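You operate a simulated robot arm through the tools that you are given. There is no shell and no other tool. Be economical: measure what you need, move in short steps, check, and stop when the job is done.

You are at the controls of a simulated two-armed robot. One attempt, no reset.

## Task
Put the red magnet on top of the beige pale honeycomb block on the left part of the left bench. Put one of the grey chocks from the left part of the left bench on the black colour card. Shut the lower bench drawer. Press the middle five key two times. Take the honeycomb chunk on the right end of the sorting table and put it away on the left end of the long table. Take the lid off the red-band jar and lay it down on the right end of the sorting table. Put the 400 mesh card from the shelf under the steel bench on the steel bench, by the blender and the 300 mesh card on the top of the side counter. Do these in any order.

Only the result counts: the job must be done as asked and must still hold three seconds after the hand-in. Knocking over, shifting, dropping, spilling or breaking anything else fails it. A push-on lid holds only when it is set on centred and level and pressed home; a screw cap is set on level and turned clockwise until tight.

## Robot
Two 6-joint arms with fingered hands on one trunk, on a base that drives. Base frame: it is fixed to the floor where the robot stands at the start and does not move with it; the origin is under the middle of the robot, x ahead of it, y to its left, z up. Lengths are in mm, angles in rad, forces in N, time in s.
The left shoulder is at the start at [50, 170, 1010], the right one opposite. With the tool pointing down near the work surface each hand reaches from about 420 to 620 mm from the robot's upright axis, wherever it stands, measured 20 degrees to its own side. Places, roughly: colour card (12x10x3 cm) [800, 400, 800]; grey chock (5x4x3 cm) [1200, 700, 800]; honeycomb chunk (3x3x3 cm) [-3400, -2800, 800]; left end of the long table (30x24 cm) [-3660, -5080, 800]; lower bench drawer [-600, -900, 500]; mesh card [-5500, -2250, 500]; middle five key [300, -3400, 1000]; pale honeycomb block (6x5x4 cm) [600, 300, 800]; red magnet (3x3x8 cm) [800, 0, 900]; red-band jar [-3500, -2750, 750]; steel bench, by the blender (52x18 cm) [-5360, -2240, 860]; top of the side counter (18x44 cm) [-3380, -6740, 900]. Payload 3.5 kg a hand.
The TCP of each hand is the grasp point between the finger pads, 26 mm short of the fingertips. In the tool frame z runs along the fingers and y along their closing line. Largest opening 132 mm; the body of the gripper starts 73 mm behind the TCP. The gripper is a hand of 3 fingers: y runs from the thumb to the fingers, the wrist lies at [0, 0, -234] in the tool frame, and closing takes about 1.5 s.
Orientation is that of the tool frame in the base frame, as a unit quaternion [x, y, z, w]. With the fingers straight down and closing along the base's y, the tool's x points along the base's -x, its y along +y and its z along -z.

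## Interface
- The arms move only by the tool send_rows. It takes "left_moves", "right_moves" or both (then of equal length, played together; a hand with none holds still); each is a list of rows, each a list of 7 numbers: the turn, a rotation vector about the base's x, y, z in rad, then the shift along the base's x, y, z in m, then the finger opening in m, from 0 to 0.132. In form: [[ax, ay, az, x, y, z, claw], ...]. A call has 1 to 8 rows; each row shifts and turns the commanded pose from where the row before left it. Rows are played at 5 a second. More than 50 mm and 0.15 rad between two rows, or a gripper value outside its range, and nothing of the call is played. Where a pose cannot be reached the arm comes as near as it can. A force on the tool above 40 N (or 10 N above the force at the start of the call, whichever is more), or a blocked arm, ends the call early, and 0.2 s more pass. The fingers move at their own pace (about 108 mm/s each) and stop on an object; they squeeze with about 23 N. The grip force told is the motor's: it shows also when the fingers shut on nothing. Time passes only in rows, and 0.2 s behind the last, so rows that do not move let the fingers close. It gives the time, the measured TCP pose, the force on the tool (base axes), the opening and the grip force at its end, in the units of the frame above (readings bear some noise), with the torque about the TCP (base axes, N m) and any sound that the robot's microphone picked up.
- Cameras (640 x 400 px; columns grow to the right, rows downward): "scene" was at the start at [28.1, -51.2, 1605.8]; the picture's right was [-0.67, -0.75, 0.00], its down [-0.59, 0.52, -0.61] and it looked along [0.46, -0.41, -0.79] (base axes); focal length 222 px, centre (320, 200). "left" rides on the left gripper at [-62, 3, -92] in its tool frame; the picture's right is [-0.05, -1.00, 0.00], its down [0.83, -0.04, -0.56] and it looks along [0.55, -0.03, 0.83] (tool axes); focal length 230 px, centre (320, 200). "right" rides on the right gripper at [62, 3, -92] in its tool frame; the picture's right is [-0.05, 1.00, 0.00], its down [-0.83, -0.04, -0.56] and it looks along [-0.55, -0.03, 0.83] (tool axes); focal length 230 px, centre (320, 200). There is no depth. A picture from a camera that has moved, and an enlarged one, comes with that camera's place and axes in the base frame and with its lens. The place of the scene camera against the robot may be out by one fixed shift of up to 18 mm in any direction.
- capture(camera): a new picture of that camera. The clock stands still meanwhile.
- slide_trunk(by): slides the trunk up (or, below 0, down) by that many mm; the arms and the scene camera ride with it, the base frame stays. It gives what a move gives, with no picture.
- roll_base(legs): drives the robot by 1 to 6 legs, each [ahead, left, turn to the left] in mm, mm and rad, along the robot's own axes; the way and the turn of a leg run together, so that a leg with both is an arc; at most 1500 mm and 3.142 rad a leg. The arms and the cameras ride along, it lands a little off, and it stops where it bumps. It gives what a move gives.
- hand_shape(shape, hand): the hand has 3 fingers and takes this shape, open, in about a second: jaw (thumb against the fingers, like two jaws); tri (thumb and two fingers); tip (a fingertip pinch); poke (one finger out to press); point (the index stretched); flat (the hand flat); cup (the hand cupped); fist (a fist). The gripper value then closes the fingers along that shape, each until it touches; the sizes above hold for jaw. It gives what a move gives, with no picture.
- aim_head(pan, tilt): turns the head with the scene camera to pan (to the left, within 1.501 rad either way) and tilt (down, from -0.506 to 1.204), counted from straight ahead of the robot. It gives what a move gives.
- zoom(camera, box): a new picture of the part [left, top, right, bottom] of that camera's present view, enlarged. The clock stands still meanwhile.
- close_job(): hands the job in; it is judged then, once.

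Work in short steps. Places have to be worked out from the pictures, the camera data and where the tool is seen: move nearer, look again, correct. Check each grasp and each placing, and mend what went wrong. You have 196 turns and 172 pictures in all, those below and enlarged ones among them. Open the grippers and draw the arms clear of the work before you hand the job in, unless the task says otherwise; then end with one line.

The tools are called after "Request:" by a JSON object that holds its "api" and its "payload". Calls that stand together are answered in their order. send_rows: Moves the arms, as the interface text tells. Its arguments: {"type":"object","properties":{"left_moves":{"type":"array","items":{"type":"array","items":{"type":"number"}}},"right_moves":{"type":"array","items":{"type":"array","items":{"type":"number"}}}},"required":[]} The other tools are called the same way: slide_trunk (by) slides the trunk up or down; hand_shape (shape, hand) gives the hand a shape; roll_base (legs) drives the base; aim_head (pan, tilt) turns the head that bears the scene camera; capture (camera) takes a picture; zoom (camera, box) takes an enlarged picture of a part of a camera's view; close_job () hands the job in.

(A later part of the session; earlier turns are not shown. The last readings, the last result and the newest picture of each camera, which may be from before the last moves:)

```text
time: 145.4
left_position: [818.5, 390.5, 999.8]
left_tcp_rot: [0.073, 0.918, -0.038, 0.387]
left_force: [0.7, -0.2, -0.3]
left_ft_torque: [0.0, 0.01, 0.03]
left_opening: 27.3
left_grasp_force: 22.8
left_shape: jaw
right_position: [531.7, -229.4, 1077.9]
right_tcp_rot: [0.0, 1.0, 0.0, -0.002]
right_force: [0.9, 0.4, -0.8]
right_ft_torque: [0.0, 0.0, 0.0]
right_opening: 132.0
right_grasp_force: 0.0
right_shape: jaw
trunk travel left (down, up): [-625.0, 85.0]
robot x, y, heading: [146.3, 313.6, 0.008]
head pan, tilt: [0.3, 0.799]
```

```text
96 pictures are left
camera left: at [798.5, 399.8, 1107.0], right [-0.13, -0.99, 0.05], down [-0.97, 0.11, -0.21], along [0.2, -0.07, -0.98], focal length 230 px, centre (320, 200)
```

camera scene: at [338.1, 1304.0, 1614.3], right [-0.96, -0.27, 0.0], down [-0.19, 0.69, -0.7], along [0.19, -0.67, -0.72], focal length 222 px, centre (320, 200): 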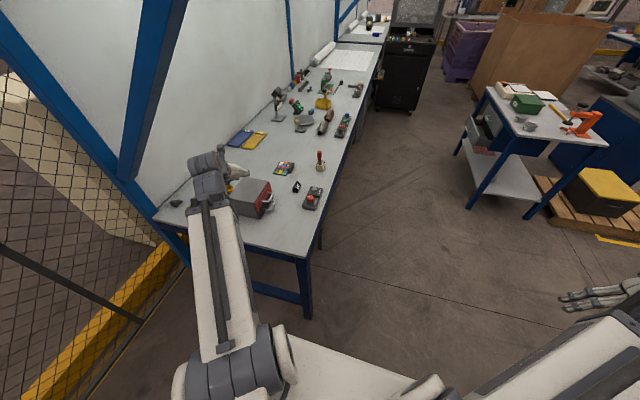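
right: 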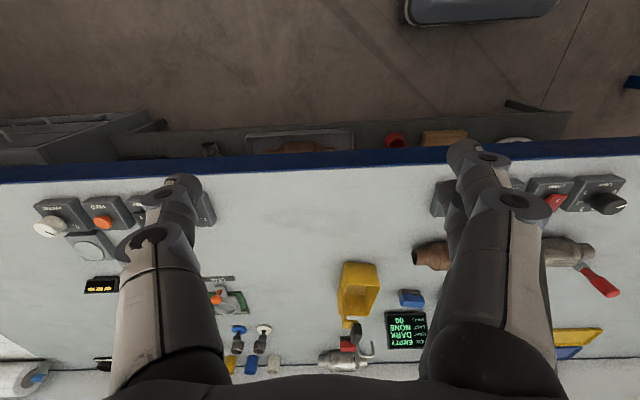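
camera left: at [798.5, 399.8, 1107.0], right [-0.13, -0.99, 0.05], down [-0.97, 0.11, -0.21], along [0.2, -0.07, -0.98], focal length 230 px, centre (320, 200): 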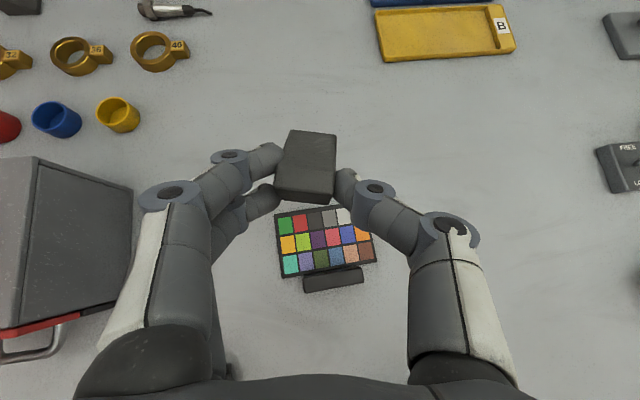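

Card centre ≈[807,378]; the chock is at ≈[841,397]. I shift (−30,−19) mm and descend to just above the card.

Request:
{"api": "send_rows", "payload": {"left_moves": [[0, 0, 0, -0.03, -0.019, -0.02, 0.0], [0, 0, 0, 0, 0, -0.045, 0.0], [0, 0, 0, 0, 0, -0.045, 0.0], [0, 0, 0, 0, 0, -0.02, 0.0], [0, 0, 0, 0, 0, 0, 0.0]]}}

Request:
{"api": "capture", "payload": {"camera": "left"}}

Request:
{"api": "zoom", "payload": {"camera": "scene", "box": [240, 60, 400, 160]}}

```text
time: 146.6
left_position: [787.9, 373.6, 871.5]
left_tcp_rot: [0.072, 0.918, -0.038, 0.388]
left_force: [-0.2, 0.7, -0.1]
left_ft_torque: [0.01, 0.03, 0.02]
left_opening: 27.2
left_grasp_force: 23.4
left_shape: jaw
right_position: [532.2, -229.6, 1076.1]
right_tcp_rot: [-0.001, 1.0, -0.001, -0.001]
right_force: [0.0, -0.5, 0.8]
right_ft_torque: [-0.02, 0.01, 0.03]
right_opening: 132.0
right_grasp_force: 0.1
right_shape: jaw
trunk travel left (down, up): [-625.0, 85.0]
robot x, y, heading: [143.7, 315.2, 0.006]
head pan, tilt: [0.3, 0.799]
```

```text
95 pictures are left
camera left: at [766.6, 381.9, 979.2], right [-0.13, -0.99, 0.05], down [-0.97, 0.11, -0.21], along [0.2, -0.07, -0.98], focal length 230 px, centre (320, 200)
```

left: 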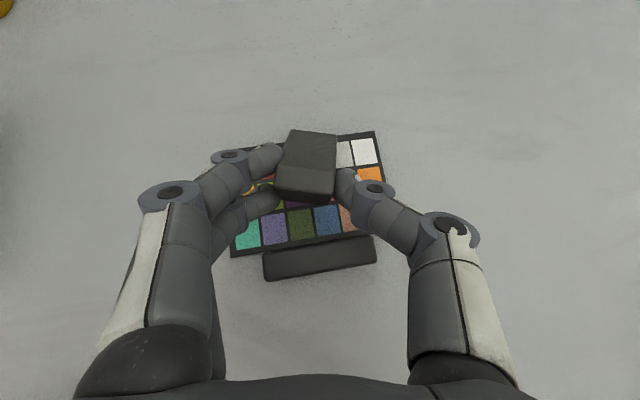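

```text
4.00 times, centred on (320, 110) of scene
camera zoom: at [193.1, 338.3, 1614.3], right [0.3, -0.95, 0.0], down [-0.68, -0.21, -0.7], along [0.67, 0.21, -0.72], focal length 887 px, centre (320, 560)
```

zoom: 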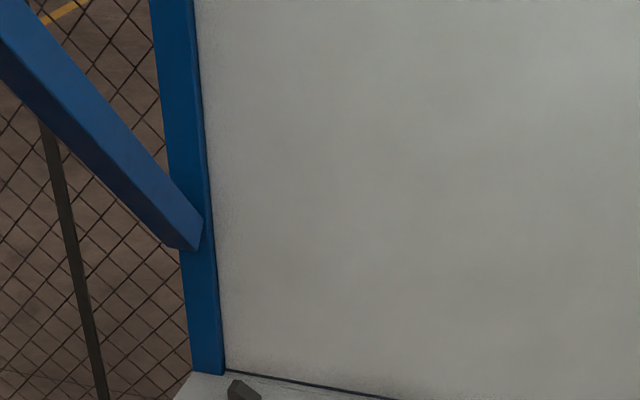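

Chock is right above the card's centre. I lower the last ~28 mm gently.

Request:
{"api": "send_rows", "payload": {"left_moves": [[0, 0, 0, 0, 0, -0.016, 0.0], [0, 0, 0, 0, 0, -0.006, 0.0], [0, 0, 0, 0, 0, -0.004, 0.0], [0, 0, 0, 0, 0, 0, 0.0]]}}

```text
time: 147.6
left_position: [789.4, 375.7, 845.2]
left_tcp_rot: [0.072, 0.919, -0.037, 0.387]
left_force: [-0.1, 0.0, 0.3]
left_ft_torque: [0.05, -0.02, -0.05]
left_opening: 27.1
left_grasp_force: 23.0
left_shape: jaw
right_position: [531.0, -231.4, 1076.2]
right_tcp_rot: [-0.001, 1.0, 0.0, -0.001]
right_force: [-0.3, 0.4, -0.3]
right_ft_torque: [0.03, -0.03, 0.0]
right_opening: 131.9
right_grasp_force: 0.0
right_shape: jaw
trunk travel left (down, up): [-625.0, 85.0]
robot x, y, heading: [142.6, 314.1, 0.005]
head pan, tilt: [0.3, 0.799]
```

Request:
{"api": "send_rows", "payload": {"left_moves": [[0, 0, 0, 0, 0, -0.002, 0.0], [0, 0, 0, 0, 0, -0.002, 0.0], [0, 0, 0, 0, 0, -0.001, 0.0]]}}

Request:
{"api": "capture", "payload": {"camera": "left"}}

```text
time: 148.4
left_position: [792.2, 375.1, 844.6]
left_tcp_rot: [0.072, 0.917, -0.037, 0.391]
left_force: [2.5, 1.2, 27.1]
left_ft_torque: [0.77, -0.31, -0.01]
left_opening: 28.1
left_grasp_force: 22.8
left_shape: jaw
right_position: [530.8, -229.7, 1079.5]
right_tcp_rot: [-0.001, 1.0, 0.0, 0.0]
right_force: [0.2, -1.1, -0.5]
right_ft_torque: [0.01, -0.04, 0.0]
right_opening: 132.0
right_grasp_force: 0.2
right_shape: jaw
trunk travel left (down, up): [-625.0, 85.0]
robot x, y, heading: [143.8, 315.9, 0.001]
head pan, tilt: [0.3, 0.799]
```

```text
93 pictures are left
camera left: at [768.5, 384.0, 951.0], right [-0.13, -0.99, 0.05], down [-0.97, 0.11, -0.21], along [0.21, -0.07, -0.98], focal length 230 px, centre (320, 200)
```

left: 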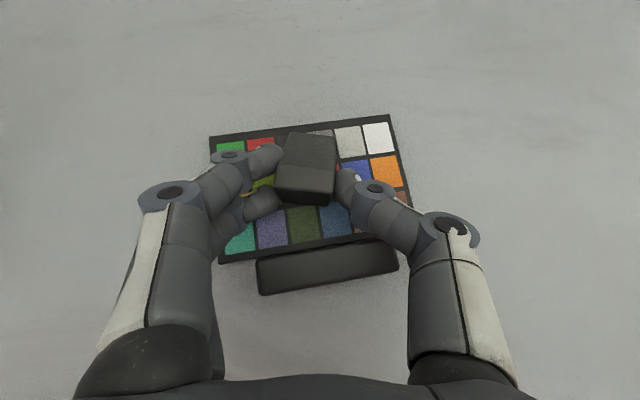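

Contact (27 N). I relieve 2 mm, open, and withdraw up and back.

Request:
{"api": "send_rows", "payload": {"left_moves": [[0, 0, 0, 0, 0, 0.003, 0.02], [0, 0, 0, 0, 0, 0, 0.05], [0, 0, 0, 0, 0, 0, 0.1], [0, 0, 0, 0, 0, 0, 0.1], [0, 0, 0, -0.01, 0, 0.03, 0.1], [0, 0, 0, -0.01, 0, 0.04, 0.1], [0, 0, 0, -0.01, 0, 0.045, 0.1], [0, 0, 0, -0.01, 0, 0.045, 0.1]]}}

Request:
{"api": "capture", "payload": {"camera": "left"}}

```text
time: 150.2
left_position: [770.8, 367.9, 1005.0]
left_tcp_rot: [0.072, 0.919, -0.037, 0.386]
left_force: [0.2, 0.4, 0.0]
left_ft_torque: [0.0, -0.01, -0.04]
left_opening: 99.4
left_grasp_force: 0.0
left_shape: jaw
left hand out of reach, approached as far as the arm can: row 7, 8
right_position: [532.0, -228.7, 1076.5]
right_tcp_rot: [-0.002, 1.0, 0.0, -0.001]
right_force: [0.0, -0.9, -1.3]
right_ft_torque: [-0.02, 0.01, 0.02]
right_opening: 131.8
right_grasp_force: 0.0
right_shape: jaw
trunk travel left (down, up): [-625.0, 85.0]
robot x, y, heading: [143.7, 315.5, 0.003]
head pan, tilt: [0.3, 0.799]
```

```text
92 pictures are left
camera left: at [750.4, 377.2, 1112.4], right [-0.12, -0.99, 0.05], down [-0.97, 0.11, -0.2], along [0.2, -0.07, -0.98], focal length 230 px, centre (320, 200)
```

left: 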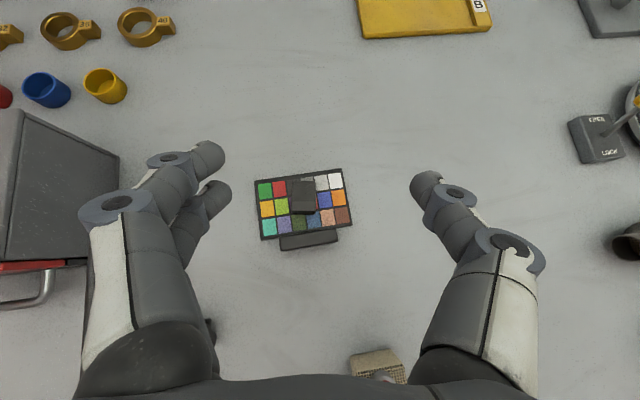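

The chock lies on the card and the magnet still stands. I raise the trunk, back off and look toward the bench drawers at [-600,-900].

Request:
{"api": "slide_trunk", "payload": {"by": 80}}

Request:
{"api": "roll_base", "payload": {"legs": [[-450, 0, 0]]}}

Request:
{"api": "aim_head", "payload": {"pan": -1.45, "tilt": 0.6}}

Request:
{"api": "capture", "payload": {"camera": "scene"}}

```text
time: 151.3
left_position: [770.5, 368.4, 1084.1]
left_tcp_rot: [0.072, 0.919, -0.037, 0.386]
left_force: [-0.1, 0.7, 0.8]
left_ft_torque: [0.0, 0.01, 0.02]
left_opening: 99.8
left_grasp_force: 0.0
left_shape: jaw
right_position: [532.7, -229.0, 1157.0]
right_tcp_rot: [-0.001, 1.0, -0.001, -0.001]
right_force: [0.2, 0.3, 0.5]
right_ft_torque: [0.04, -0.04, 0.01]
right_opening: 131.9
right_grasp_force: 0.0
right_shape: jaw
trunk travel left (down, up): [-705.0, 5.0]
robot x, y, heading: [143.6, 318.0, 0.007]
head pan, tilt: [0.3, 0.799]
```

```text
time: 154.1
left_position: [326.0, 364.1, 1084.6]
left_tcp_rot: [0.077, 0.918, -0.041, 0.386]
left_force: [0.5, 0.5, 0.3]
left_ft_torque: [0.02, 0.02, 0.02]
left_opening: 99.6
left_grasp_force: 0.2
left_shape: jaw
right_position: [80.7, -232.2, 1155.9]
right_tcp_rot: [0.004, 1.0, 0.001, -0.002]
right_force: [-0.2, 0.7, 0.2]
right_ft_torque: [-0.03, 0.03, 0.0]
right_opening: 132.1
right_grasp_force: 0.0
right_shape: jaw
trunk travel left (down, up): [-705.0, 5.0]
robot x, y, heading: [-302.9, 317.2, -0.008]
head pan, tilt: [0.3, 0.799]
```

```text
time: 155.8
left_position: [327.7, 362.9, 1083.8]
left_tcp_rot: [0.077, 0.919, -0.04, 0.385]
left_force: [0.1, 0.2, -0.3]
left_ft_torque: [0.01, 0.04, -0.02]
left_opening: 99.9
left_grasp_force: 0.2
left_shape: jaw
right_position: [80.4, -232.2, 1156.5]
right_tcp_rot: [0.004, 1.0, 0.0, -0.001]
right_force: [-0.2, 0.0, -0.4]
right_ft_torque: [0.05, 0.03, -0.03]
right_opening: 131.6
right_grasp_force: 0.0
right_shape: jaw
trunk travel left (down, up): [-705.0, 5.0]
robot x, y, heading: [-298.0, 314.9, -0.009]
head pan, tilt: [-1.45, 0.6]
```

```text
91 pictures are left
camera scene: at [-319.4, 227.7, 1711.2], right [-0.99, -0.11, 0.0], down [-0.06, 0.56, -0.82], along [0.09, -0.82, -0.57], focal length 222 px, centre (320, 200)
```

scene: 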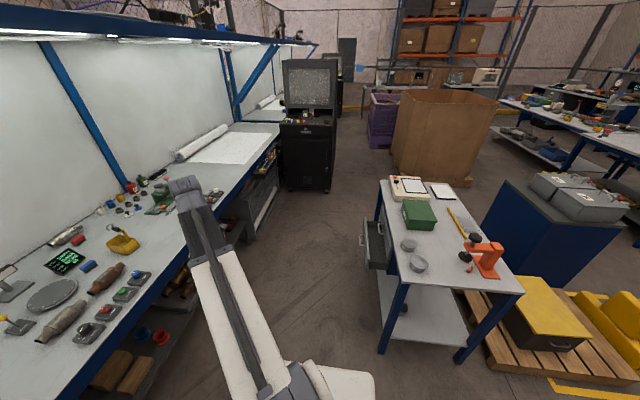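

The small bench with drawers facing +x is at right. I zoom on the drawers.

Request:
{"api": "zoom", "payload": {"camera": "scene", "box": [340, 190, 460, 310]}}

```text
3.33 times, centred on (400, 250) of scene
camera zoom: at [-319.4, 227.7, 1711.2], right [-0.99, -0.11, 0.0], down [-0.06, 0.56, -0.82], along [0.09, -0.82, -0.57], focal length 740 px, centre (53, 33)
```

zoom: 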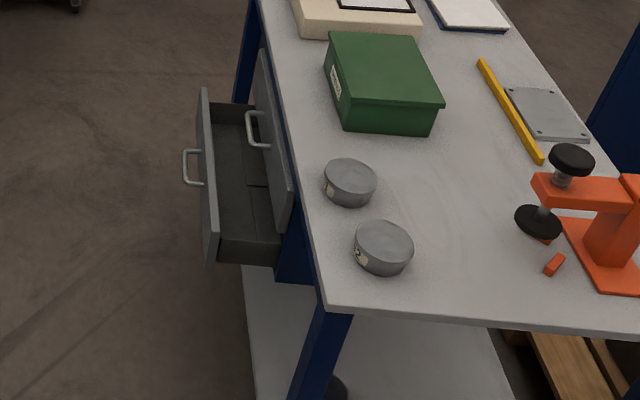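

The lower drawer is open toward +x (face ≈[-533,-1000], z≈510). I turn round and drive to stand in front of it.

Request:
{"api": "roll_base", "payload": {"legs": [[0, 0, 3.14], [-330, 0, 0], [0, 1150, 0]]}}

Request:
{"api": "aim_head", "payload": {"pan": 0.1, "tilt": 0.85}}

Request:
{"api": "capture", "payload": {"camera": "scene"}}

```text
time: 170.9
left_position: [-570.6, -920.2, 1083.9]
left_tcp_rot: [0.921, -0.048, -0.387, -0.027]
left_force: [-1.2, 0.3, -0.2]
left_ft_torque: [0.01, 0.02, 0.02]
left_opening: 99.6
left_grasp_force: 0.0
left_shape: jaw
right_position: [-360.9, -311.9, 1156.1]
right_tcp_rot: [1.0, 0.026, 0.001, -0.001]
right_force: [0.3, 0.0, 1.2]
right_ft_torque: [-0.01, 0.01, -0.01]
right_opening: 131.9
right_grasp_force: 0.1
right_shape: jaw
trunk travel left (down, up): [-705.0, 5.0]
robot x, y, heading: [55.3, -835.8, -3.093]
head pan, tilt: [-1.45, 0.6]
```

```text
time: 172.5
left_position: [-571.8, -920.0, 1085.4]
left_tcp_rot: [0.92, -0.049, -0.387, -0.029]
left_force: [0.1, 0.3, -0.2]
left_ft_torque: [-0.02, -0.01, -0.01]
left_opening: 99.7
left_grasp_force: 0.1
left_shape: jaw
right_position: [-360.6, -312.2, 1157.0]
right_tcp_rot: [1.0, 0.025, 0.001, 0.0]
right_force: [-0.1, -0.8, 0.0]
right_ft_torque: [-0.04, 0.04, 0.0]
right_opening: 131.8
right_grasp_force: 0.0
right_shape: jaw
trunk travel left (down, up): [-705.0, 5.0]
robot x, y, heading: [53.1, -836.3, -3.09]
head pan, tilt: [0.099, 0.85]
```

```text
89 pictures are left
camera scene: at [27.8, -846.9, 1690.3], right [-0.15, 0.99, 0.0], down [0.74, 0.11, -0.66], along [-0.65, -0.1, -0.75], focal length 222 px, centre (320, 200)
```

scene: 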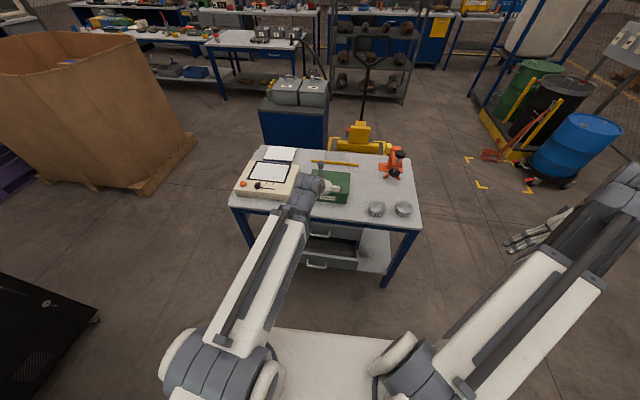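

I retract the left hand from over the small bench, close it, lower the trunk, and look with the hand camera.

Request:
{"api": "send_rows", "payload": {"left_moves": [[0, 0, 0, 0.045, 0, 0, 0.05], [0, 0, 0, 0.045, 0, 0, 0.0], [0, 0, 0, 0.045, 0, 0, 0.0], [0, 0, 0, 0.04, 0, 0, 0.0], [0, 0, 0, 0.04, 0, 0, 0.0], [0, 0, 0, 0, 0, 0, 0.0]]}}

Request:
{"api": "slide_trunk", "payload": {"by": -390}}

Request:
{"api": "capture", "payload": {"camera": "left"}}

Request:
{"api": "capture", "payload": {"camera": "scene"}}

```text
time: 173.9
left_position: [-565.8, -900.4, 1092.8]
left_tcp_rot: [0.921, -0.048, -0.386, -0.027]
left_force: [0.5, 0.6, 0.3]
left_ft_torque: [-0.02, -0.04, 0.01]
left_opening: 0.2
left_grasp_force: 22.7
left_shape: jaw
left hand out of reach, approached as far as the arm can: row 1, 2, 3, 4, 5
right_position: [-361.4, -311.0, 1155.4]
right_tcp_rot: [1.0, 0.025, 0.001, 0.0]
right_force: [0.2, -0.3, 0.4]
right_ft_torque: [0.01, -0.02, -0.03]
right_opening: 131.9
right_grasp_force: 0.0
right_shape: jaw
trunk travel left (down, up): [-705.0, 5.0]
robot x, y, heading: [48.3, -837.2, -3.088]
head pan, tilt: [0.099, 0.85]
```

```text
time: 177.6
left_position: [-566.4, -899.8, 702.5]
left_tcp_rot: [0.92, -0.049, -0.387, -0.028]
left_force: [-0.2, 0.5, 0.9]
left_ft_torque: [0.01, 0.0, 0.0]
left_opening: 0.1
left_grasp_force: 23.3
left_shape: jaw
right_position: [-361.1, -311.8, 766.9]
right_tcp_rot: [1.0, 0.025, 0.001, 0.0]
right_force: [-0.3, 0.5, -0.5]
right_ft_torque: [0.01, 0.02, 0.0]
right_opening: 131.9
right_grasp_force: 0.0
right_shape: jaw
trunk travel left (down, up): [-315.0, 395.0]
robot x, y, heading: [52.5, -836.7, -3.094]
head pan, tilt: [0.099, 0.85]
```

```text
88 pictures are left
camera left: at [-543.3, -905.7, 811.0], right [0.08, 1.0, 0.05], down [0.98, -0.06, -0.2], along [-0.2, 0.06, -0.98], focal length 230 px, centre (320, 200)
```

left: 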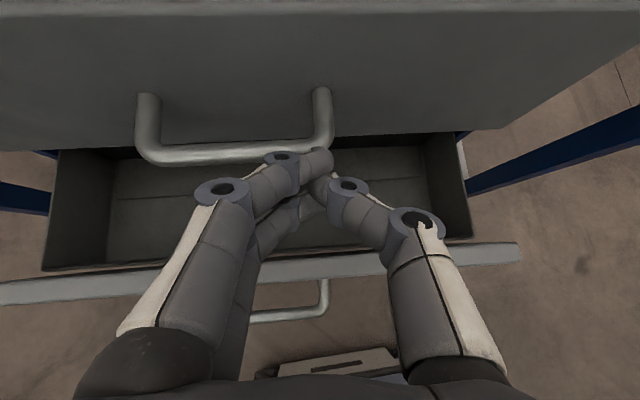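

```text
87 pictures are left
camera scene: at [27.9, -847.0, 1300.3], right [-0.15, 0.99, 0.0], down [0.74, 0.11, -0.66], along [-0.65, -0.1, -0.75], focal length 222 px, centre (320, 200)
```

scene: 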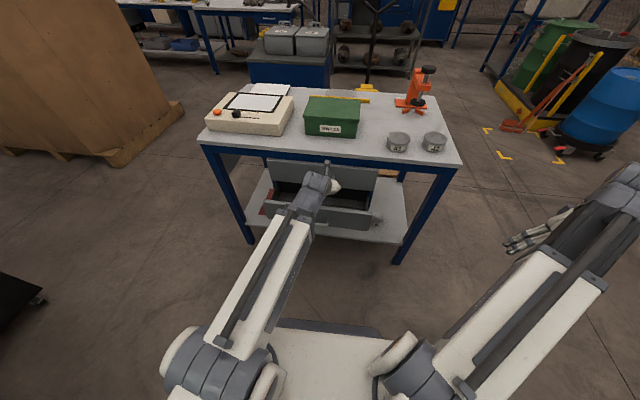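

The hand is above the open drawer, at the arm's near limit. I turn it upright, pull it back in front of the drawer face, then lower it.

Request:
{"api": "send_rows", "payload": {"left_moves": [[0, -0.133, 0, 0.03, 0, 0, 0.0], [0, -0.133, 0, 0.03, 0, 0, 0.0], [0, -0.133, 0, 0.03, 0, 0, 0.0], [0, -0.133, 0, 0.03, 0, 0, 0.0], [0, -0.133, 0, 0.03, 0, 0, 0.0], [0, -0.133, 0, 0.03, 0, 0, 0.0], [0, 0, 0, 0, 0, 0, 0.0]]}}

```text
time: 179.2
left_position: [-389.4, -899.5, 703.4]
left_tcp_rot: [0.998, -0.034, 0.002, -0.045]
left_force: [0.5, -0.6, 0.0]
left_ft_torque: [0.01, -0.03, 0.0]
left_opening: 0.0
left_grasp_force: 23.1
left_shape: jaw
left hand out of reach, approached as far as the arm can: row 1
right_position: [-361.5, -311.3, 765.5]
right_tcp_rot: [1.0, 0.025, 0.001, 0.0]
right_force: [0.0, -0.5, -0.6]
right_ft_torque: [0.0, 0.02, 0.01]
right_opening: 131.9
right_grasp_force: 0.0
right_shape: jaw
trunk travel left (down, up): [-315.0, 395.0]
robot x, y, heading: [53.0, -834.0, -3.091]
head pan, tilt: [0.099, 0.85]
```

Now I lower the trunk 170 mm so the closed fingers face the drawer front, and check.

Request:
{"api": "slide_trunk", "payload": {"by": -170}}

Request:
{"api": "zoom", "payload": {"camera": "scene", "box": [200, 100, 460, 280]}}

```text
time: 181.2
left_position: [-389.1, -899.1, 534.0]
left_tcp_rot: [0.998, -0.035, 0.002, -0.044]
left_force: [0.2, 1.3, 0.0]
left_ft_torque: [0.0, 0.01, 0.01]
left_opening: 0.0
left_grasp_force: 23.2
left_shape: jaw
right_position: [-363.1, -310.6, 596.3]
right_tcp_rot: [1.0, 0.026, 0.001, 0.0]
right_force: [-0.7, -0.2, -0.8]
right_ft_torque: [-0.01, 0.01, 0.01]
right_opening: 132.0
right_grasp_force: 0.1
right_shape: jaw
trunk travel left (down, up): [-145.0, 565.0]
robot x, y, heading: [54.1, -834.4, -3.094]
head pan, tilt: [0.099, 0.85]
```

```text
2.22 times, centred on (330, 190) of scene
camera zoom: at [27.9, -847.0, 1130.3], right [-0.15, 0.99, 0.0], down [0.74, 0.11, -0.66], along [-0.65, -0.1, -0.75], focal length 493 px, centre (298, 222)
```

zoom: 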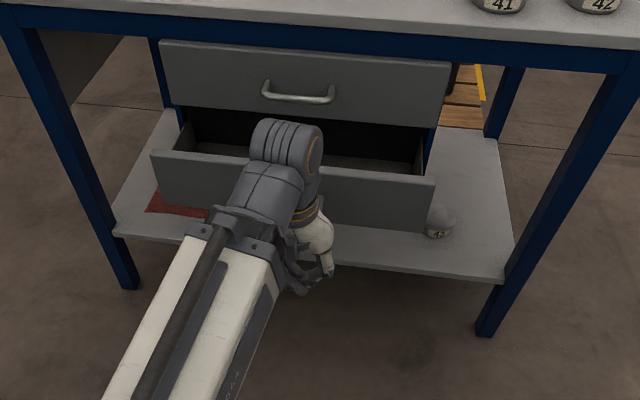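

The hand body would hit the upper drawer if held upright, so I need a ~30° tilt and a spot beside the handles. I shift the base left and bring the hand to y≈−815, tilting it.

Request:
{"api": "roll_base", "payload": {"legs": [[0, 130, 0]]}}

Request:
{"api": "send_rows", "payload": {"left_moves": [[0, 0, 0, 0, 0.04, 0, 0.0], [0, 0, 0, 0, 0.04, 0, 0.0], [0, 0, 0, 0, 0.04, 0, 0.0], [0, 0, 0, 0, 0.045, 0, 0.0], [0, 0.133, 0, 0, 0.045, 0, 0.0], [0, 0.133, 0, 0, 0, 0, 0.0], [0, 0.133, 0, 0, 0, -0.01, 0.0], [0, 0.133, 0, 0, 0, -0.01, 0.0]]}}

Request:
{"api": "zoom", "payload": {"camera": "scene", "box": [200, 80, 500, 280]}}

Request:
{"api": "capture", "payload": {"camera": "left"}}

```text
time: 182.4
left_position: [-381.8, -1033.6, 532.3]
left_tcp_rot: [0.998, -0.034, 0.002, -0.045]
left_force: [0.8, 0.2, 0.5]
left_ft_torque: [0.0, 0.02, 0.0]
left_opening: 0.0
left_grasp_force: 23.2
left_shape: jaw
right_position: [-355.6, -445.2, 595.8]
right_tcp_rot: [1.0, 0.027, 0.001, 0.0]
right_force: [-0.5, 0.8, 0.4]
right_ft_torque: [0.02, 0.02, 0.02]
right_opening: 131.8
right_grasp_force: 0.0
right_shape: jaw
trunk travel left (down, up): [-145.0, 565.0]
robot x, y, heading: [60.9, -972.8, -3.088]
head pan, tilt: [0.099, 0.85]
```

```text
time: 184.2
left_position: [-388.1, -817.1, 514.5]
left_tcp_rot: [0.963, -0.044, -0.262, -0.035]
left_force: [-0.1, 0.2, -0.8]
left_ft_torque: [-0.02, 0.02, 0.0]
left_opening: 0.0
left_grasp_force: 22.9
left_shape: jaw
left hand out of reach, approached as far as the arm can: row 8
right_position: [-355.9, -444.9, 595.9]
right_tcp_rot: [1.0, 0.027, 0.0, 0.0]
right_force: [-0.1, 0.1, 0.0]
right_ft_torque: [-0.01, 0.04, 0.0]
right_opening: 131.8
right_grasp_force: 0.1
right_shape: jaw
trunk travel left (down, up): [-145.0, 565.0]
robot x, y, heading: [60.8, -966.9, -3.084]
head pan, tilt: [0.099, 0.85]
```

```text
2.00 times, centred on (350, 180) of scene
camera zoom: at [35.0, -979.6, 1130.3], right [-0.15, 0.99, 0.0], down [0.74, 0.12, -0.66], along [-0.65, -0.1, -0.75], focal length 444 px, centre (260, 240)
```

zoom: 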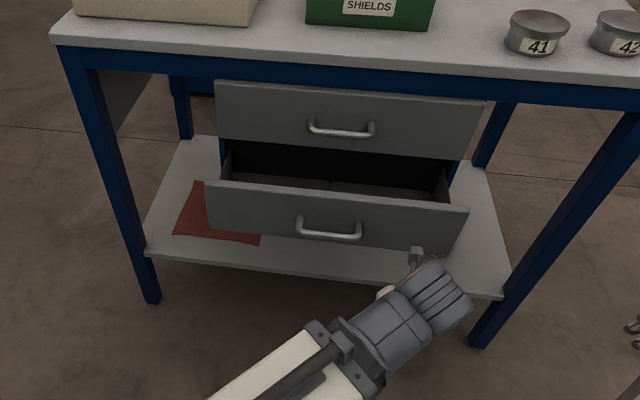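

```text
84 pictures are left
camera left: at [-393.7, -823.4, 624.3], right [0.06, 1.0, 0.07], down [1.0, -0.06, 0.06], along [0.06, 0.07, -1.0], focal length 230 px, centre (320, 200)
```

left: 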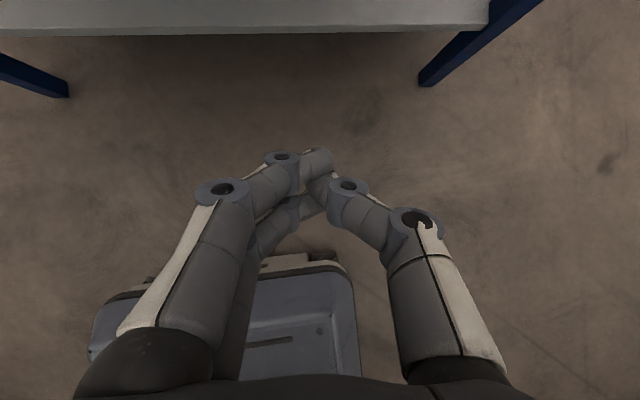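

I shift the hand 35 mm further from the handle, then push by driving the base forward in steps.

Request:
{"api": "send_rows", "payload": {"left_moves": [[0, 0, 0, 0, 0.035, 0, 0.0], [0, 0, 0, 0, 0, 0, 0.0]]}}

Request:
{"api": "roll_base", "payload": {"legs": [[160, 0, 0]]}}

Request:
{"api": "zoom", "payload": {"camera": "scene", "box": [200, 80, 500, 280]}}

```text
time: 184.8
left_position: [-386.8, -783.3, 514.4]
left_tcp_rot: [0.964, -0.044, -0.261, -0.035]
left_force: [-0.5, -0.7, -0.6]
left_ft_torque: [0.02, 0.0, 0.0]
left_opening: 0.3
left_grasp_force: 23.0
left_shape: jaw
right_position: [-356.0, -444.8, 597.7]
right_tcp_rot: [1.0, 0.027, 0.001, 0.001]
right_force: [0.4, -0.4, 0.3]
right_ft_torque: [-0.04, 0.0, 0.01]
right_opening: 132.2
right_grasp_force: 0.1
right_shape: jaw
trunk travel left (down, up): [-145.0, 565.0]
robot x, y, heading: [60.9, -967.4, -3.084]
head pan, tilt: [0.099, 0.85]
```

```text
time: 186.3
left_position: [-544.2, -791.0, 514.2]
left_tcp_rot: [0.964, -0.043, -0.261, -0.034]
left_force: [-0.4, 0.6, -0.1]
left_ft_torque: [-0.02, -0.03, 0.02]
left_opening: 0.0
left_grasp_force: 23.3
left_shape: jaw
right_position: [-513.5, -453.4, 596.1]
right_tcp_rot: [1.0, 0.027, 0.001, 0.0]
right_force: [-0.5, -0.4, 0.9]
right_ft_torque: [0.01, 0.02, -0.02]
right_opening: 131.7
right_grasp_force: 0.0
right_shape: jaw
trunk travel left (down, up): [-145.0, 565.0]
robot x, y, heading: [-96.3, -976.1, -3.085]
head pan, tilt: [0.099, 0.85]
```

```text
2.00 times, centred on (350, 180) of scene
camera zoom: at [-122.9, -988.3, 1130.3], right [-0.15, 0.99, 0.0], down [0.74, 0.12, -0.66], along [-0.65, -0.1, -0.75], focal length 444 px, centre (260, 240)
```

zoom: 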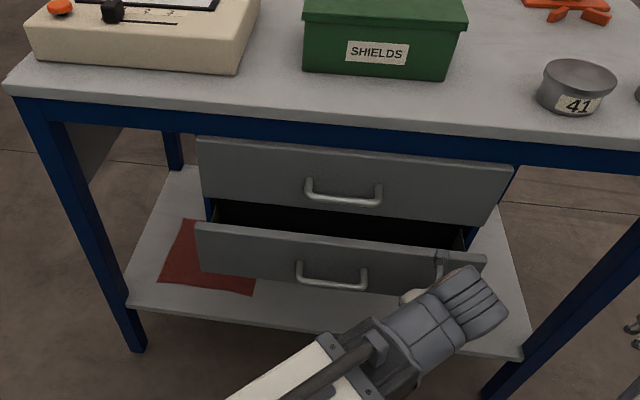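

Close to the face. I drive another 70 mm.

Request:
{"api": "roll_base", "payload": {"legs": [[70, 0, 0]]}}

Request:
{"api": "zoom", "payload": {"camera": "scene", "box": [200, 80, 500, 280]}}

```text
time: 187.3
left_position: [-611.8, -796.1, 513.4]
left_tcp_rot: [0.964, -0.044, -0.259, -0.034]
left_force: [22.6, -1.2, -6.8]
left_ft_torque: [0.0, -0.32, 0.02]
left_opening: 0.2
left_grasp_force: 23.0
left_shape: jaw
right_position: [-584.3, -459.4, 596.2]
right_tcp_rot: [1.0, 0.026, 0.001, 0.0]
right_force: [0.1, 0.2, 0.0]
right_ft_torque: [-0.01, -0.01, 0.01]
right_opening: 131.8
right_grasp_force: 0.0
right_shape: jaw
trunk travel left (down, up): [-145.0, 565.0]
robot x, y, heading: [-167.8, -983.4, -3.085]
head pan, tilt: [0.099, 0.85]
```

```text
2.00 times, centred on (350, 180) of scene
camera zoom: at [-192.4, -992.2, 1130.2], right [-0.16, 0.99, 0.0], down [0.74, 0.12, -0.66], along [-0.65, -0.1, -0.75], focal length 444 px, centre (260, 240)
```

zoom: 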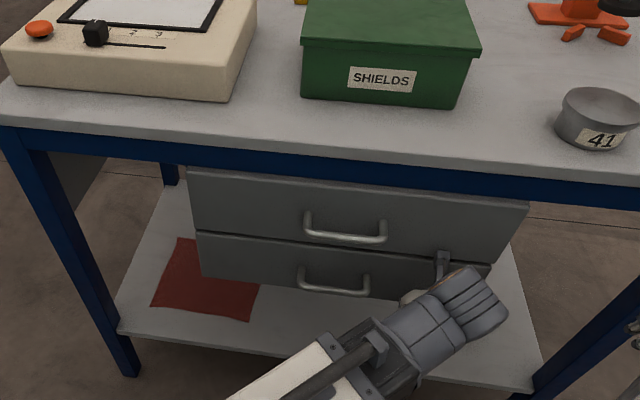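

It appears shut (22 N). I push gently a little more with the arm to be sure.

Request:
{"api": "send_rows", "payload": {"left_moves": [[0, 0, 0, -0.004, 0, 0, 0.0], [0, 0, 0, -0.004, 0, 0, 0.0], [0, 0, 0, 0, 0, 0, 0.0]]}}

Request:
{"api": "roll_base", "payload": {"legs": [[-160, 0, 0]]}}

Request:
{"api": "zoom", "payload": {"camera": "scene", "box": [200, 60, 500, 260]}}

```text
time: 187.9
left_position: [-614.4, -793.5, 510.6]
left_tcp_rot: [0.966, -0.044, -0.253, -0.034]
left_force: [9.6, -1.2, 1.0]
left_ft_torque: [-0.03, -0.03, 0.05]
left_opening: 0.2
left_grasp_force: 22.5
left_shape: jaw
right_position: [-584.1, -458.3, 597.6]
right_tcp_rot: [1.0, 0.027, 0.002, 0.0]
right_force: [0.2, 0.1, 1.2]
right_ft_torque: [0.0, 0.02, 0.01]
right_opening: 132.1
right_grasp_force: 0.0
right_shape: jaw
trunk travel left (down, up): [-145.0, 565.0]
robot x, y, heading: [-167.2, -985.9, -3.082]
head pan, tilt: [0.099, 0.85]
stopped in row 3 (left hand): the force on the tool passed its limit at 48 N (the readings are from after the stop); the commanded pose is now the measured one
```

```text
time: 189.3
left_position: [-456.8, -786.5, 510.2]
left_tcp_rot: [0.965, -0.044, -0.255, -0.033]
left_force: [-0.4, 0.0, 0.6]
left_ft_torque: [0.01, 0.0, -0.03]
left_opening: 0.2
left_grasp_force: 22.9
left_shape: jaw
right_position: [-425.9, -449.5, 596.6]
right_tcp_rot: [1.0, 0.028, 0.001, -0.001]
right_force: [-0.2, 0.2, 1.0]
right_ft_torque: [0.01, 0.01, 0.0]
right_opening: 131.9
right_grasp_force: 0.0
right_shape: jaw
trunk travel left (down, up): [-145.0, 565.0]
robot x, y, heading: [-10.4, -975.4, -3.09]
head pan, tilt: [0.099, 0.85]
```

```text
2.00 times, centred on (350, 160) of scene
camera zoom: at [-34.1, -983.4, 1130.3], right [-0.16, 0.99, 0.0], down [0.74, 0.12, -0.66], along [-0.65, -0.1, -0.75], focal length 444 px, centre (260, 280)
```

zoom: 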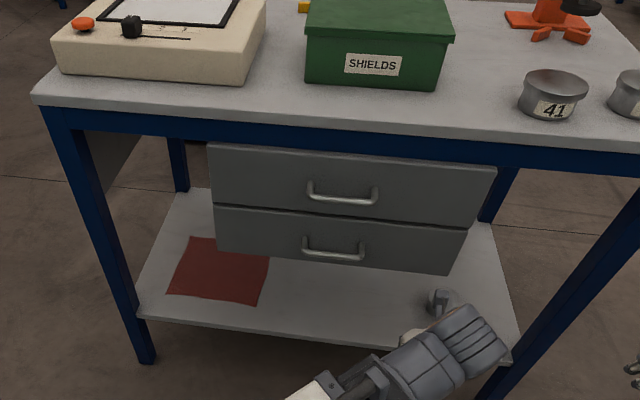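

The lower drawer is shut. I raise the trunk, turn toward −y and look for the keypad near [300,−3400].

Request:
{"api": "slide_trunk", "payload": {"by": 400}}

Request:
{"api": "slide_trunk", "payload": {"by": 150}}

Request:
{"api": "roll_base", "payload": {"legs": [[0, 0, 1.52], [750, 0, 0]]}}

Request:
{"api": "aim_head", "payload": {"pan": 0.0, "tilt": 0.35}}

Request:
{"api": "capture", "payload": {"camera": "scene"}}

```text
time: 193.1
left_position: [-455.8, -786.0, 910.9]
left_tcp_rot: [0.965, -0.044, -0.255, -0.034]
left_force: [1.1, 0.2, 0.1]
left_ft_torque: [0.03, 0.0, 0.0]
left_opening: 0.2
left_grasp_force: 23.0
left_shape: jaw
right_position: [-425.8, -448.7, 996.5]
right_tcp_rot: [1.0, 0.027, 0.001, 0.001]
right_force: [0.0, 0.4, 0.6]
right_ft_torque: [0.0, 0.0, -0.02]
right_opening: 131.7
right_grasp_force: 0.1
right_shape: jaw
trunk travel left (down, up): [-545.0, 165.0]
robot x, y, heading: [-11.4, -968.3, -3.084]
head pan, tilt: [0.099, 0.85]
```

```text
time: 194.9
left_position: [-457.7, -786.5, 1060.5]
left_tcp_rot: [0.966, -0.044, -0.254, -0.034]
left_force: [-0.2, 0.9, 0.5]
left_ft_torque: [-0.03, 0.01, 0.01]
left_opening: 0.1
left_grasp_force: 23.1
left_shape: jaw
right_position: [-425.2, -448.2, 1147.2]
right_tcp_rot: [1.0, 0.027, 0.001, -0.001]
right_force: [-0.6, 0.0, -0.2]
right_ft_torque: [0.0, -0.01, 0.01]
right_opening: 132.3
right_grasp_force: 0.0
right_shape: jaw
trunk travel left (down, up): [-695.0, 15.0]
robot x, y, heading: [-9.3, -973.1, -3.084]
head pan, tilt: [0.099, 0.85]
```

```text
time: 202.6
left_position: [-236.2, -2156.7, 1060.9]
left_tcp_rot: [0.736, 0.626, -0.209, 0.149]
left_force: [0.3, -0.1, 0.2]
left_ft_torque: [0.04, 0.01, -0.01]
left_opening: 0.1
left_grasp_force: 23.0
left_shape: jaw
right_position: [-570.0, -2102.2, 1144.9]
right_tcp_rot: [0.713, 0.701, 0.001, -0.001]
right_force: [-1.1, 0.3, 0.3]
right_ft_torque: [0.01, 0.0, 0.0]
right_opening: 131.9
right_grasp_force: 0.0
right_shape: jaw
trunk travel left (down, up): [-695.0, 15.0]
robot x, y, heading: [-17.5, -1725.0, -1.582]
head pan, tilt: [0.099, 0.85]
```

```text
time: 203.5
left_position: [-234.9, -2156.6, 1061.2]
left_tcp_rot: [0.736, 0.627, -0.208, 0.148]
left_force: [0.0, 0.6, 0.4]
left_ft_torque: [-0.01, -0.02, -0.04]
left_opening: 0.2
left_grasp_force: 23.7
left_shape: jaw
right_position: [-569.2, -2100.7, 1145.5]
right_tcp_rot: [0.713, 0.701, 0.001, -0.001]
right_force: [0.2, 0.6, -0.4]
right_ft_torque: [0.0, 0.01, 0.0]
right_opening: 131.7
right_grasp_force: 0.0
right_shape: jaw
trunk travel left (down, up): [-695.0, 15.0]
robot x, y, heading: [-16.2, -1722.2, -1.587]
head pan, tilt: [0.0, 0.351]
```

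```text
80 pictures are left
camera scene: at [-6.7, -1776.4, 1723.9], right [-1.0, 0.01, 0.0], down [0.0, 0.34, -0.94], along [-0.01, -0.94, -0.34], focal length 222 px, centre (320, 200)
```

scene: 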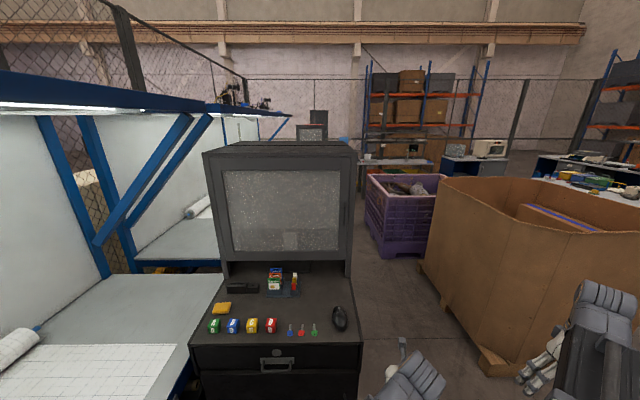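

The keypad must be behind this workstation. I tuck the arms inward and drive through the passage on its right, then look left.

Request:
{"api": "send_rows", "payload": {"left_moves": [[0, 0, 0, 0.045, 0, 0, 0.0], [0, 0, 0, 0.045, 0, 0, 0.0], [0, 0, 0, 0.045, 0, 0, 0.0], [0, 0, 0, 0.045, 0, 0, 0.0], [0, 0, 0, 0.045, 0, 0, 0.0], [0, 0, 0, 0.045, 0, 0, 0.0], [0, 0, 0, 0.045, 0, 0, 0.0], [0, 0, 0, 0.03, 0, 0, 0.0]], "right_moves": [[0, 0, 0, 0.03, -0.01, 0, 0.132], [0, 0, 0, 0.03, -0.01, 0, 0.132], [0, 0, 0, 0.03, -0.01, 0, 0.132], [0, 0, 0, 0.03, -0.01, 0, 0.132], [0, 0, 0, 0.03, -0.01, 0, 0.132], [0, 0, 0, 0.03, -0.01, 0, 0.132], [0, 0, 0, 0.03, -0.01, 0, 0.132], [0, 0, 0, 0.03, -0.01, 0, 0.132]]}}

Request:
{"api": "roll_base", "payload": {"legs": [[0, -650, 0], [1100, 0, 0]]}}

Request:
{"api": "aim_head", "payload": {"pan": 0.9, "tilt": 0.45}}

Request:
{"api": "capture", "payload": {"camera": "scene"}}

```text
time: 205.3
left_position: [21.5, -2288.7, 1086.4]
left_tcp_rot: [0.736, 0.626, -0.208, 0.149]
left_force: [0.0, 0.3, 0.4]
left_ft_torque: [0.02, 0.0, 0.0]
left_opening: 0.1
left_grasp_force: 22.8
left_shape: jaw
left hand out of reach, approached as far as the arm can: row 1, 2, 3, 4, 5, 6, 7, 8
right_position: [-326.1, -2181.4, 1148.4]
right_tcp_rot: [0.712, 0.702, -0.001, -0.002]
right_force: [0.6, 0.2, -0.6]
right_ft_torque: [0.01, -0.03, 0.0]
right_opening: 131.8
right_grasp_force: 0.0
right_shape: jaw
trunk travel left (down, up): [-695.0, 15.0]
robot x, y, heading: [-17.9, -1723.1, -1.584]
head pan, tilt: [0.0, 0.351]
```

```text
time: 208.0
left_position: [-447.3, -2294.7, 1086.9]
left_tcp_rot: [0.766, 0.59, -0.214, 0.139]
left_force: [0.0, -0.7, -0.6]
left_ft_torque: [-0.01, 0.0, 0.01]
left_opening: 0.0
left_grasp_force: 23.2
left_shape: jaw
right_position: [-782.3, -2154.1, 1148.1]
right_tcp_rot: [0.745, 0.667, 0.001, -0.001]
right_force: [0.3, -0.1, -0.2]
right_ft_torque: [0.0, 0.0, 0.04]
right_opening: 132.0
right_grasp_force: 0.0
right_shape: jaw
trunk travel left (down, up): [-695.0, 15.0]
robot x, y, heading: [-434.0, -1727.8, -1.679]
head pan, tilt: [0.0, 0.351]
stopped in leg 1: the robot was blocked; the commanded pose is now the measured one
```

```text
time: 209.2
left_position: [-447.2, -2294.6, 1087.3]
left_tcp_rot: [0.765, 0.592, -0.214, 0.139]
left_force: [-0.2, -0.5, 0.5]
left_ft_torque: [-0.05, 0.01, 0.01]
left_opening: 0.0
left_grasp_force: 23.2
left_shape: jaw
right_position: [-782.6, -2153.7, 1148.7]
right_tcp_rot: [0.745, 0.667, 0.0, 0.0]
right_force: [-0.1, -0.3, -0.8]
right_ft_torque: [-0.01, 0.0, 0.0]
right_opening: 132.1
right_grasp_force: 0.0
right_shape: jaw
trunk travel left (down, up): [-695.0, 15.0]
robot x, y, heading: [-431.8, -1730.1, -1.676]
head pan, tilt: [0.901, 0.45]
```

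```text
79 pictures are left
camera scene: at [-350.1, -1752.2, 1714.7], right [-0.7, -0.71, 0.0], down [-0.31, 0.31, -0.9], along [0.64, -0.63, -0.44], focal length 222 px, centre (320, 200)
```

scene: 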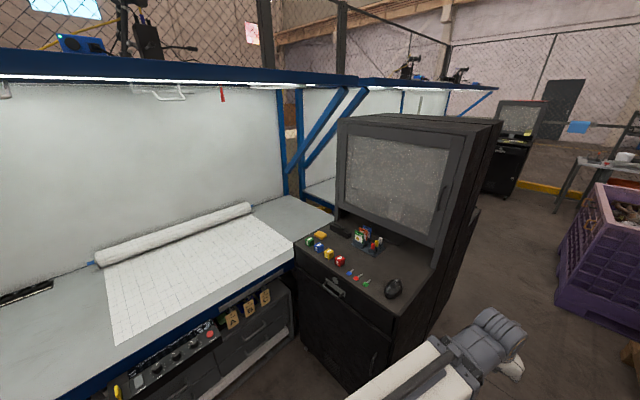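

I clipped something (small bench side) while sidestepping; I move forward away from it, straighten, and go on.

Request:
{"api": "roll_base", "payload": {"legs": [[250, 30, 0], [0, 0, 0.1], [0, -220, 0], [700, 0, 0]]}}

Request:
{"api": "aim_head", "payload": {"pan": 0.9, "tilt": 0.45}}

Request:
{"api": "capture", "payload": {"camera": "scene"}}

```text
time: 216.2
left_position: [-601.5, -3235.0, 1087.1]
left_tcp_rot: [0.733, 0.63, -0.207, 0.149]
left_force: [0.1, -0.4, 1.7]
left_ft_torque: [0.03, -0.01, -0.01]
left_opening: 0.0
left_grasp_force: 23.5
left_shape: jaw
right_position: [-949.0, -3129.9, 1149.7]
right_tcp_rot: [0.709, 0.705, 0.0, -0.001]
right_force: [0.2, 0.6, -0.1]
right_ft_torque: [0.03, -0.03, 0.01]
right_opening: 131.8
right_grasp_force: 0.1
right_shape: jaw
trunk travel left (down, up): [-695.0, 15.0]
robot x, y, heading: [-646.3, -2667.5, -1.57]
head pan, tilt: [0.901, 0.45]
```

```text
time: 216.8
left_position: [-601.7, -3234.6, 1086.7]
left_tcp_rot: [0.733, 0.63, -0.207, 0.15]
left_force: [0.3, -0.9, -0.8]
left_ft_torque: [-0.02, 0.0, 0.02]
left_opening: 0.3
left_grasp_force: 23.4
left_shape: jaw
right_position: [-950.6, -3130.4, 1149.9]
right_tcp_rot: [0.708, 0.706, 0.0, 0.0]
right_force: [0.8, -0.1, 0.6]
right_ft_torque: [-0.02, 0.0, 0.02]
right_opening: 131.8
right_grasp_force: 0.0
right_shape: jaw
trunk travel left (down, up): [-695.0, 15.0]
robot x, y, heading: [-647.7, -2668.8, -1.573]
head pan, tilt: [0.901, 0.45]
```

```text
78 pictures are left
camera scene: at [-562.8, -2685.4, 1714.7], right [-0.62, -0.78, 0.0], down [-0.34, 0.27, -0.9], along [0.7, -0.56, -0.44], focal length 222 px, centre (320, 200)
```

scene: 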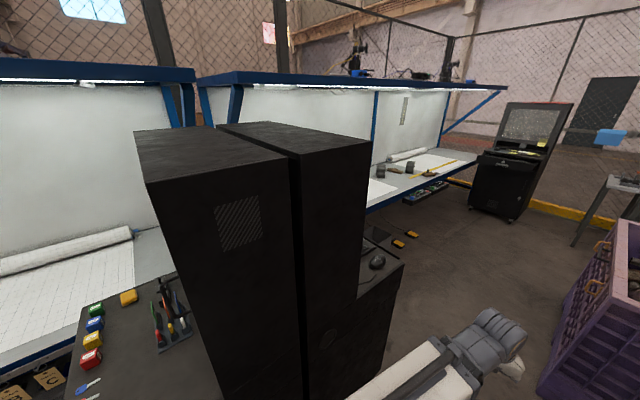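

The second workstation's front faces −y; its desk is at y≈−3414. I drive round to stand in front of it facing +y.

Request:
{"api": "roll_base", "payload": {"legs": [[0, 125, 0], [1480, 0, 0], [0, 480, 0], [0, 0, 3.14]]}}

Request:
{"api": "aim_head", "payload": {"pan": -0.2, "tilt": 0.6}}

Request:
{"api": "capture", "payload": {"camera": "scene"}}

```text
time: 234.8
left_position: [-49.9, -3598.0, 1086.7]
left_tcp_rot: [-0.617, 0.744, 0.147, 0.209]
left_force: [0.2, -0.4, 0.3]
left_ft_torque: [-0.01, 0.01, 0.0]
left_opening: 0.0
left_grasp_force: 23.0
left_shape: jaw
right_position: [293.9, -3714.7, 1149.5]
right_tcp_rot: [-0.692, 0.722, -0.002, -0.001]
right_force: [-0.2, -0.8, 0.2]
right_ft_torque: [0.02, 0.03, 0.04]
right_opening: 132.1
right_grasp_force: 0.1
right_shape: jaw
trunk travel left (down, up): [-695.0, 15.0]
robot x, y, heading: [-28.1, -4163.9, 1.53]
head pan, tilt: [0.901, 0.45]
```

```text
time: 236.1
left_position: [-48.9, -3596.5, 1087.2]
left_tcp_rot: [-0.617, 0.744, 0.147, 0.209]
left_force: [-0.2, -0.7, -1.0]
left_ft_torque: [-0.02, -0.02, -0.01]
left_opening: 0.0
left_grasp_force: 22.8
left_shape: jaw
right_position: [294.1, -3714.8, 1149.4]
right_tcp_rot: [-0.692, 0.722, -0.001, 0.0]
right_force: [-0.2, -0.6, 0.8]
right_ft_torque: [-0.01, 0.01, -0.03]
right_opening: 132.1
right_grasp_force: 0.2
right_shape: jaw
trunk travel left (down, up): [-695.0, 15.0]
robot x, y, heading: [-28.4, -4166.4, 1.529]
head pan, tilt: [-0.201, 0.6]
```

```text
77 pictures are left
camera scene: at [6.0, -4121.4, 1701.2], right [0.97, -0.24, 0.0], down [-0.13, -0.55, -0.83], along [0.2, 0.8, -0.56], focal length 222 px, centre (320, 200)
```

scene: 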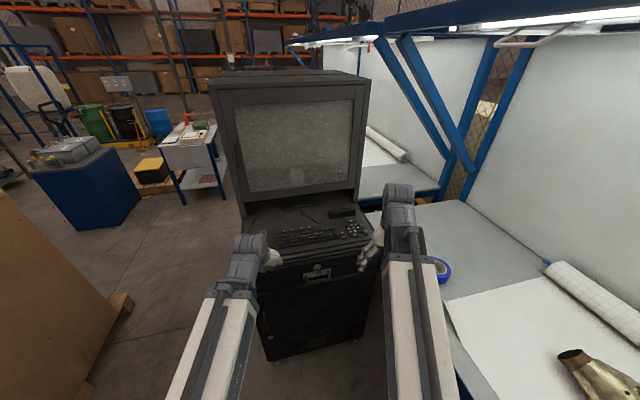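

A keyboard lies on this desk. I zoom on it.

Request:
{"api": "zoom", "payload": {"camera": "scene", "box": [260, 195, 388, 275]}}

```text
5.00 times, centred on (324, 235) of scene
camera zoom: at [6.0, -4121.4, 1701.2], right [0.97, -0.24, 0.0], down [-0.13, -0.55, -0.83], along [0.2, 0.8, -0.56], focal length 1109 px, centre (300, 25)
```

zoom: 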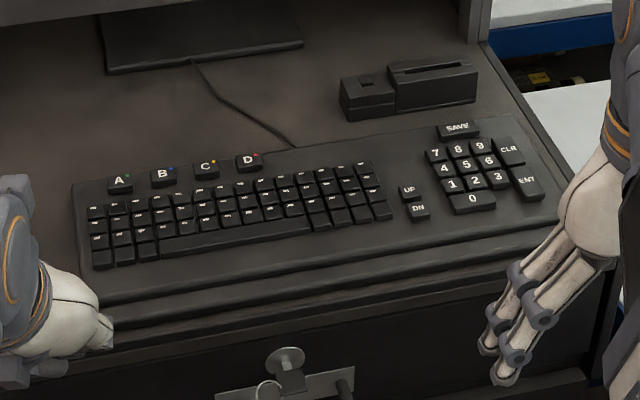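

The numpad's "5" is the target. I set the right hand to poke and look through its camera.

Request:
{"api": "hand_shape", "payload": {"hand": "right", "shape": "poke"}}

Request:
{"api": "capture", "payload": {"camera": "right"}}

```text
time: 237.0
left_position: [-49.3, -3597.2, 1087.3]
left_tcp_rot: [-0.617, 0.744, 0.146, 0.21]
left_force: [0.0, 0.0, 1.1]
left_ft_torque: [-0.02, 0.0, -0.01]
left_opening: 0.1
left_grasp_force: 22.9
left_shape: jaw
right_position: [295.6, -3714.9, 1148.7]
right_tcp_rot: [-0.692, 0.721, 0.0, -0.001]
right_force: [0.3, 0.3, -0.1]
right_ft_torque: [-0.01, -0.02, -0.01]
right_opening: 0.0
right_grasp_force: 0.1
right_shape: poke
trunk travel left (down, up): [-695.0, 15.0]
robot x, y, heading: [-20.6, -4162.5, 1.535]
head pan, tilt: [-0.201, 0.6]
```

```text
75 pictures are left
camera right: at [289.5, -3775.2, 1241.0], right [-1.0, 0.09, 0.0], down [0.08, 0.83, 0.55], along [0.05, 0.55, -0.83], focal length 230 px, centre (320, 200)
```

right: 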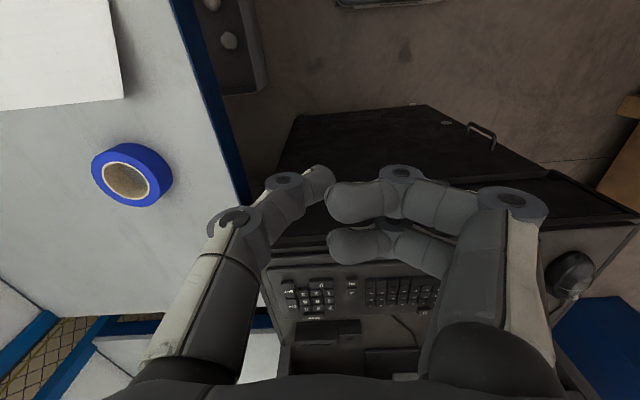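

The thumb tip is the poking point (≈25 mm beyond the TCP on axis). I zoom on the numpad in the right camera.

Request:
{"api": "zoom", "payload": {"camera": "right", "box": [264, 262, 376, 332]}}

```text
5.71 times, centred on (320, 297) of right
camera zoom: at [289.5, -3775.2, 1241.0], right [-1.0, 0.09, 0.0], down [0.08, 0.83, 0.55], along [0.05, 0.55, -0.83], focal length 1315 px, centre (320, -354)
```

zoom: 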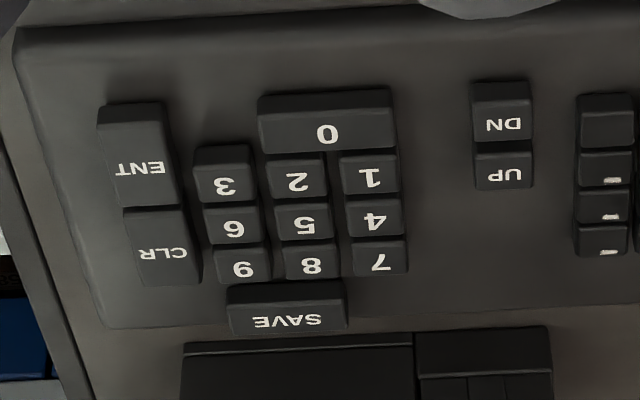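

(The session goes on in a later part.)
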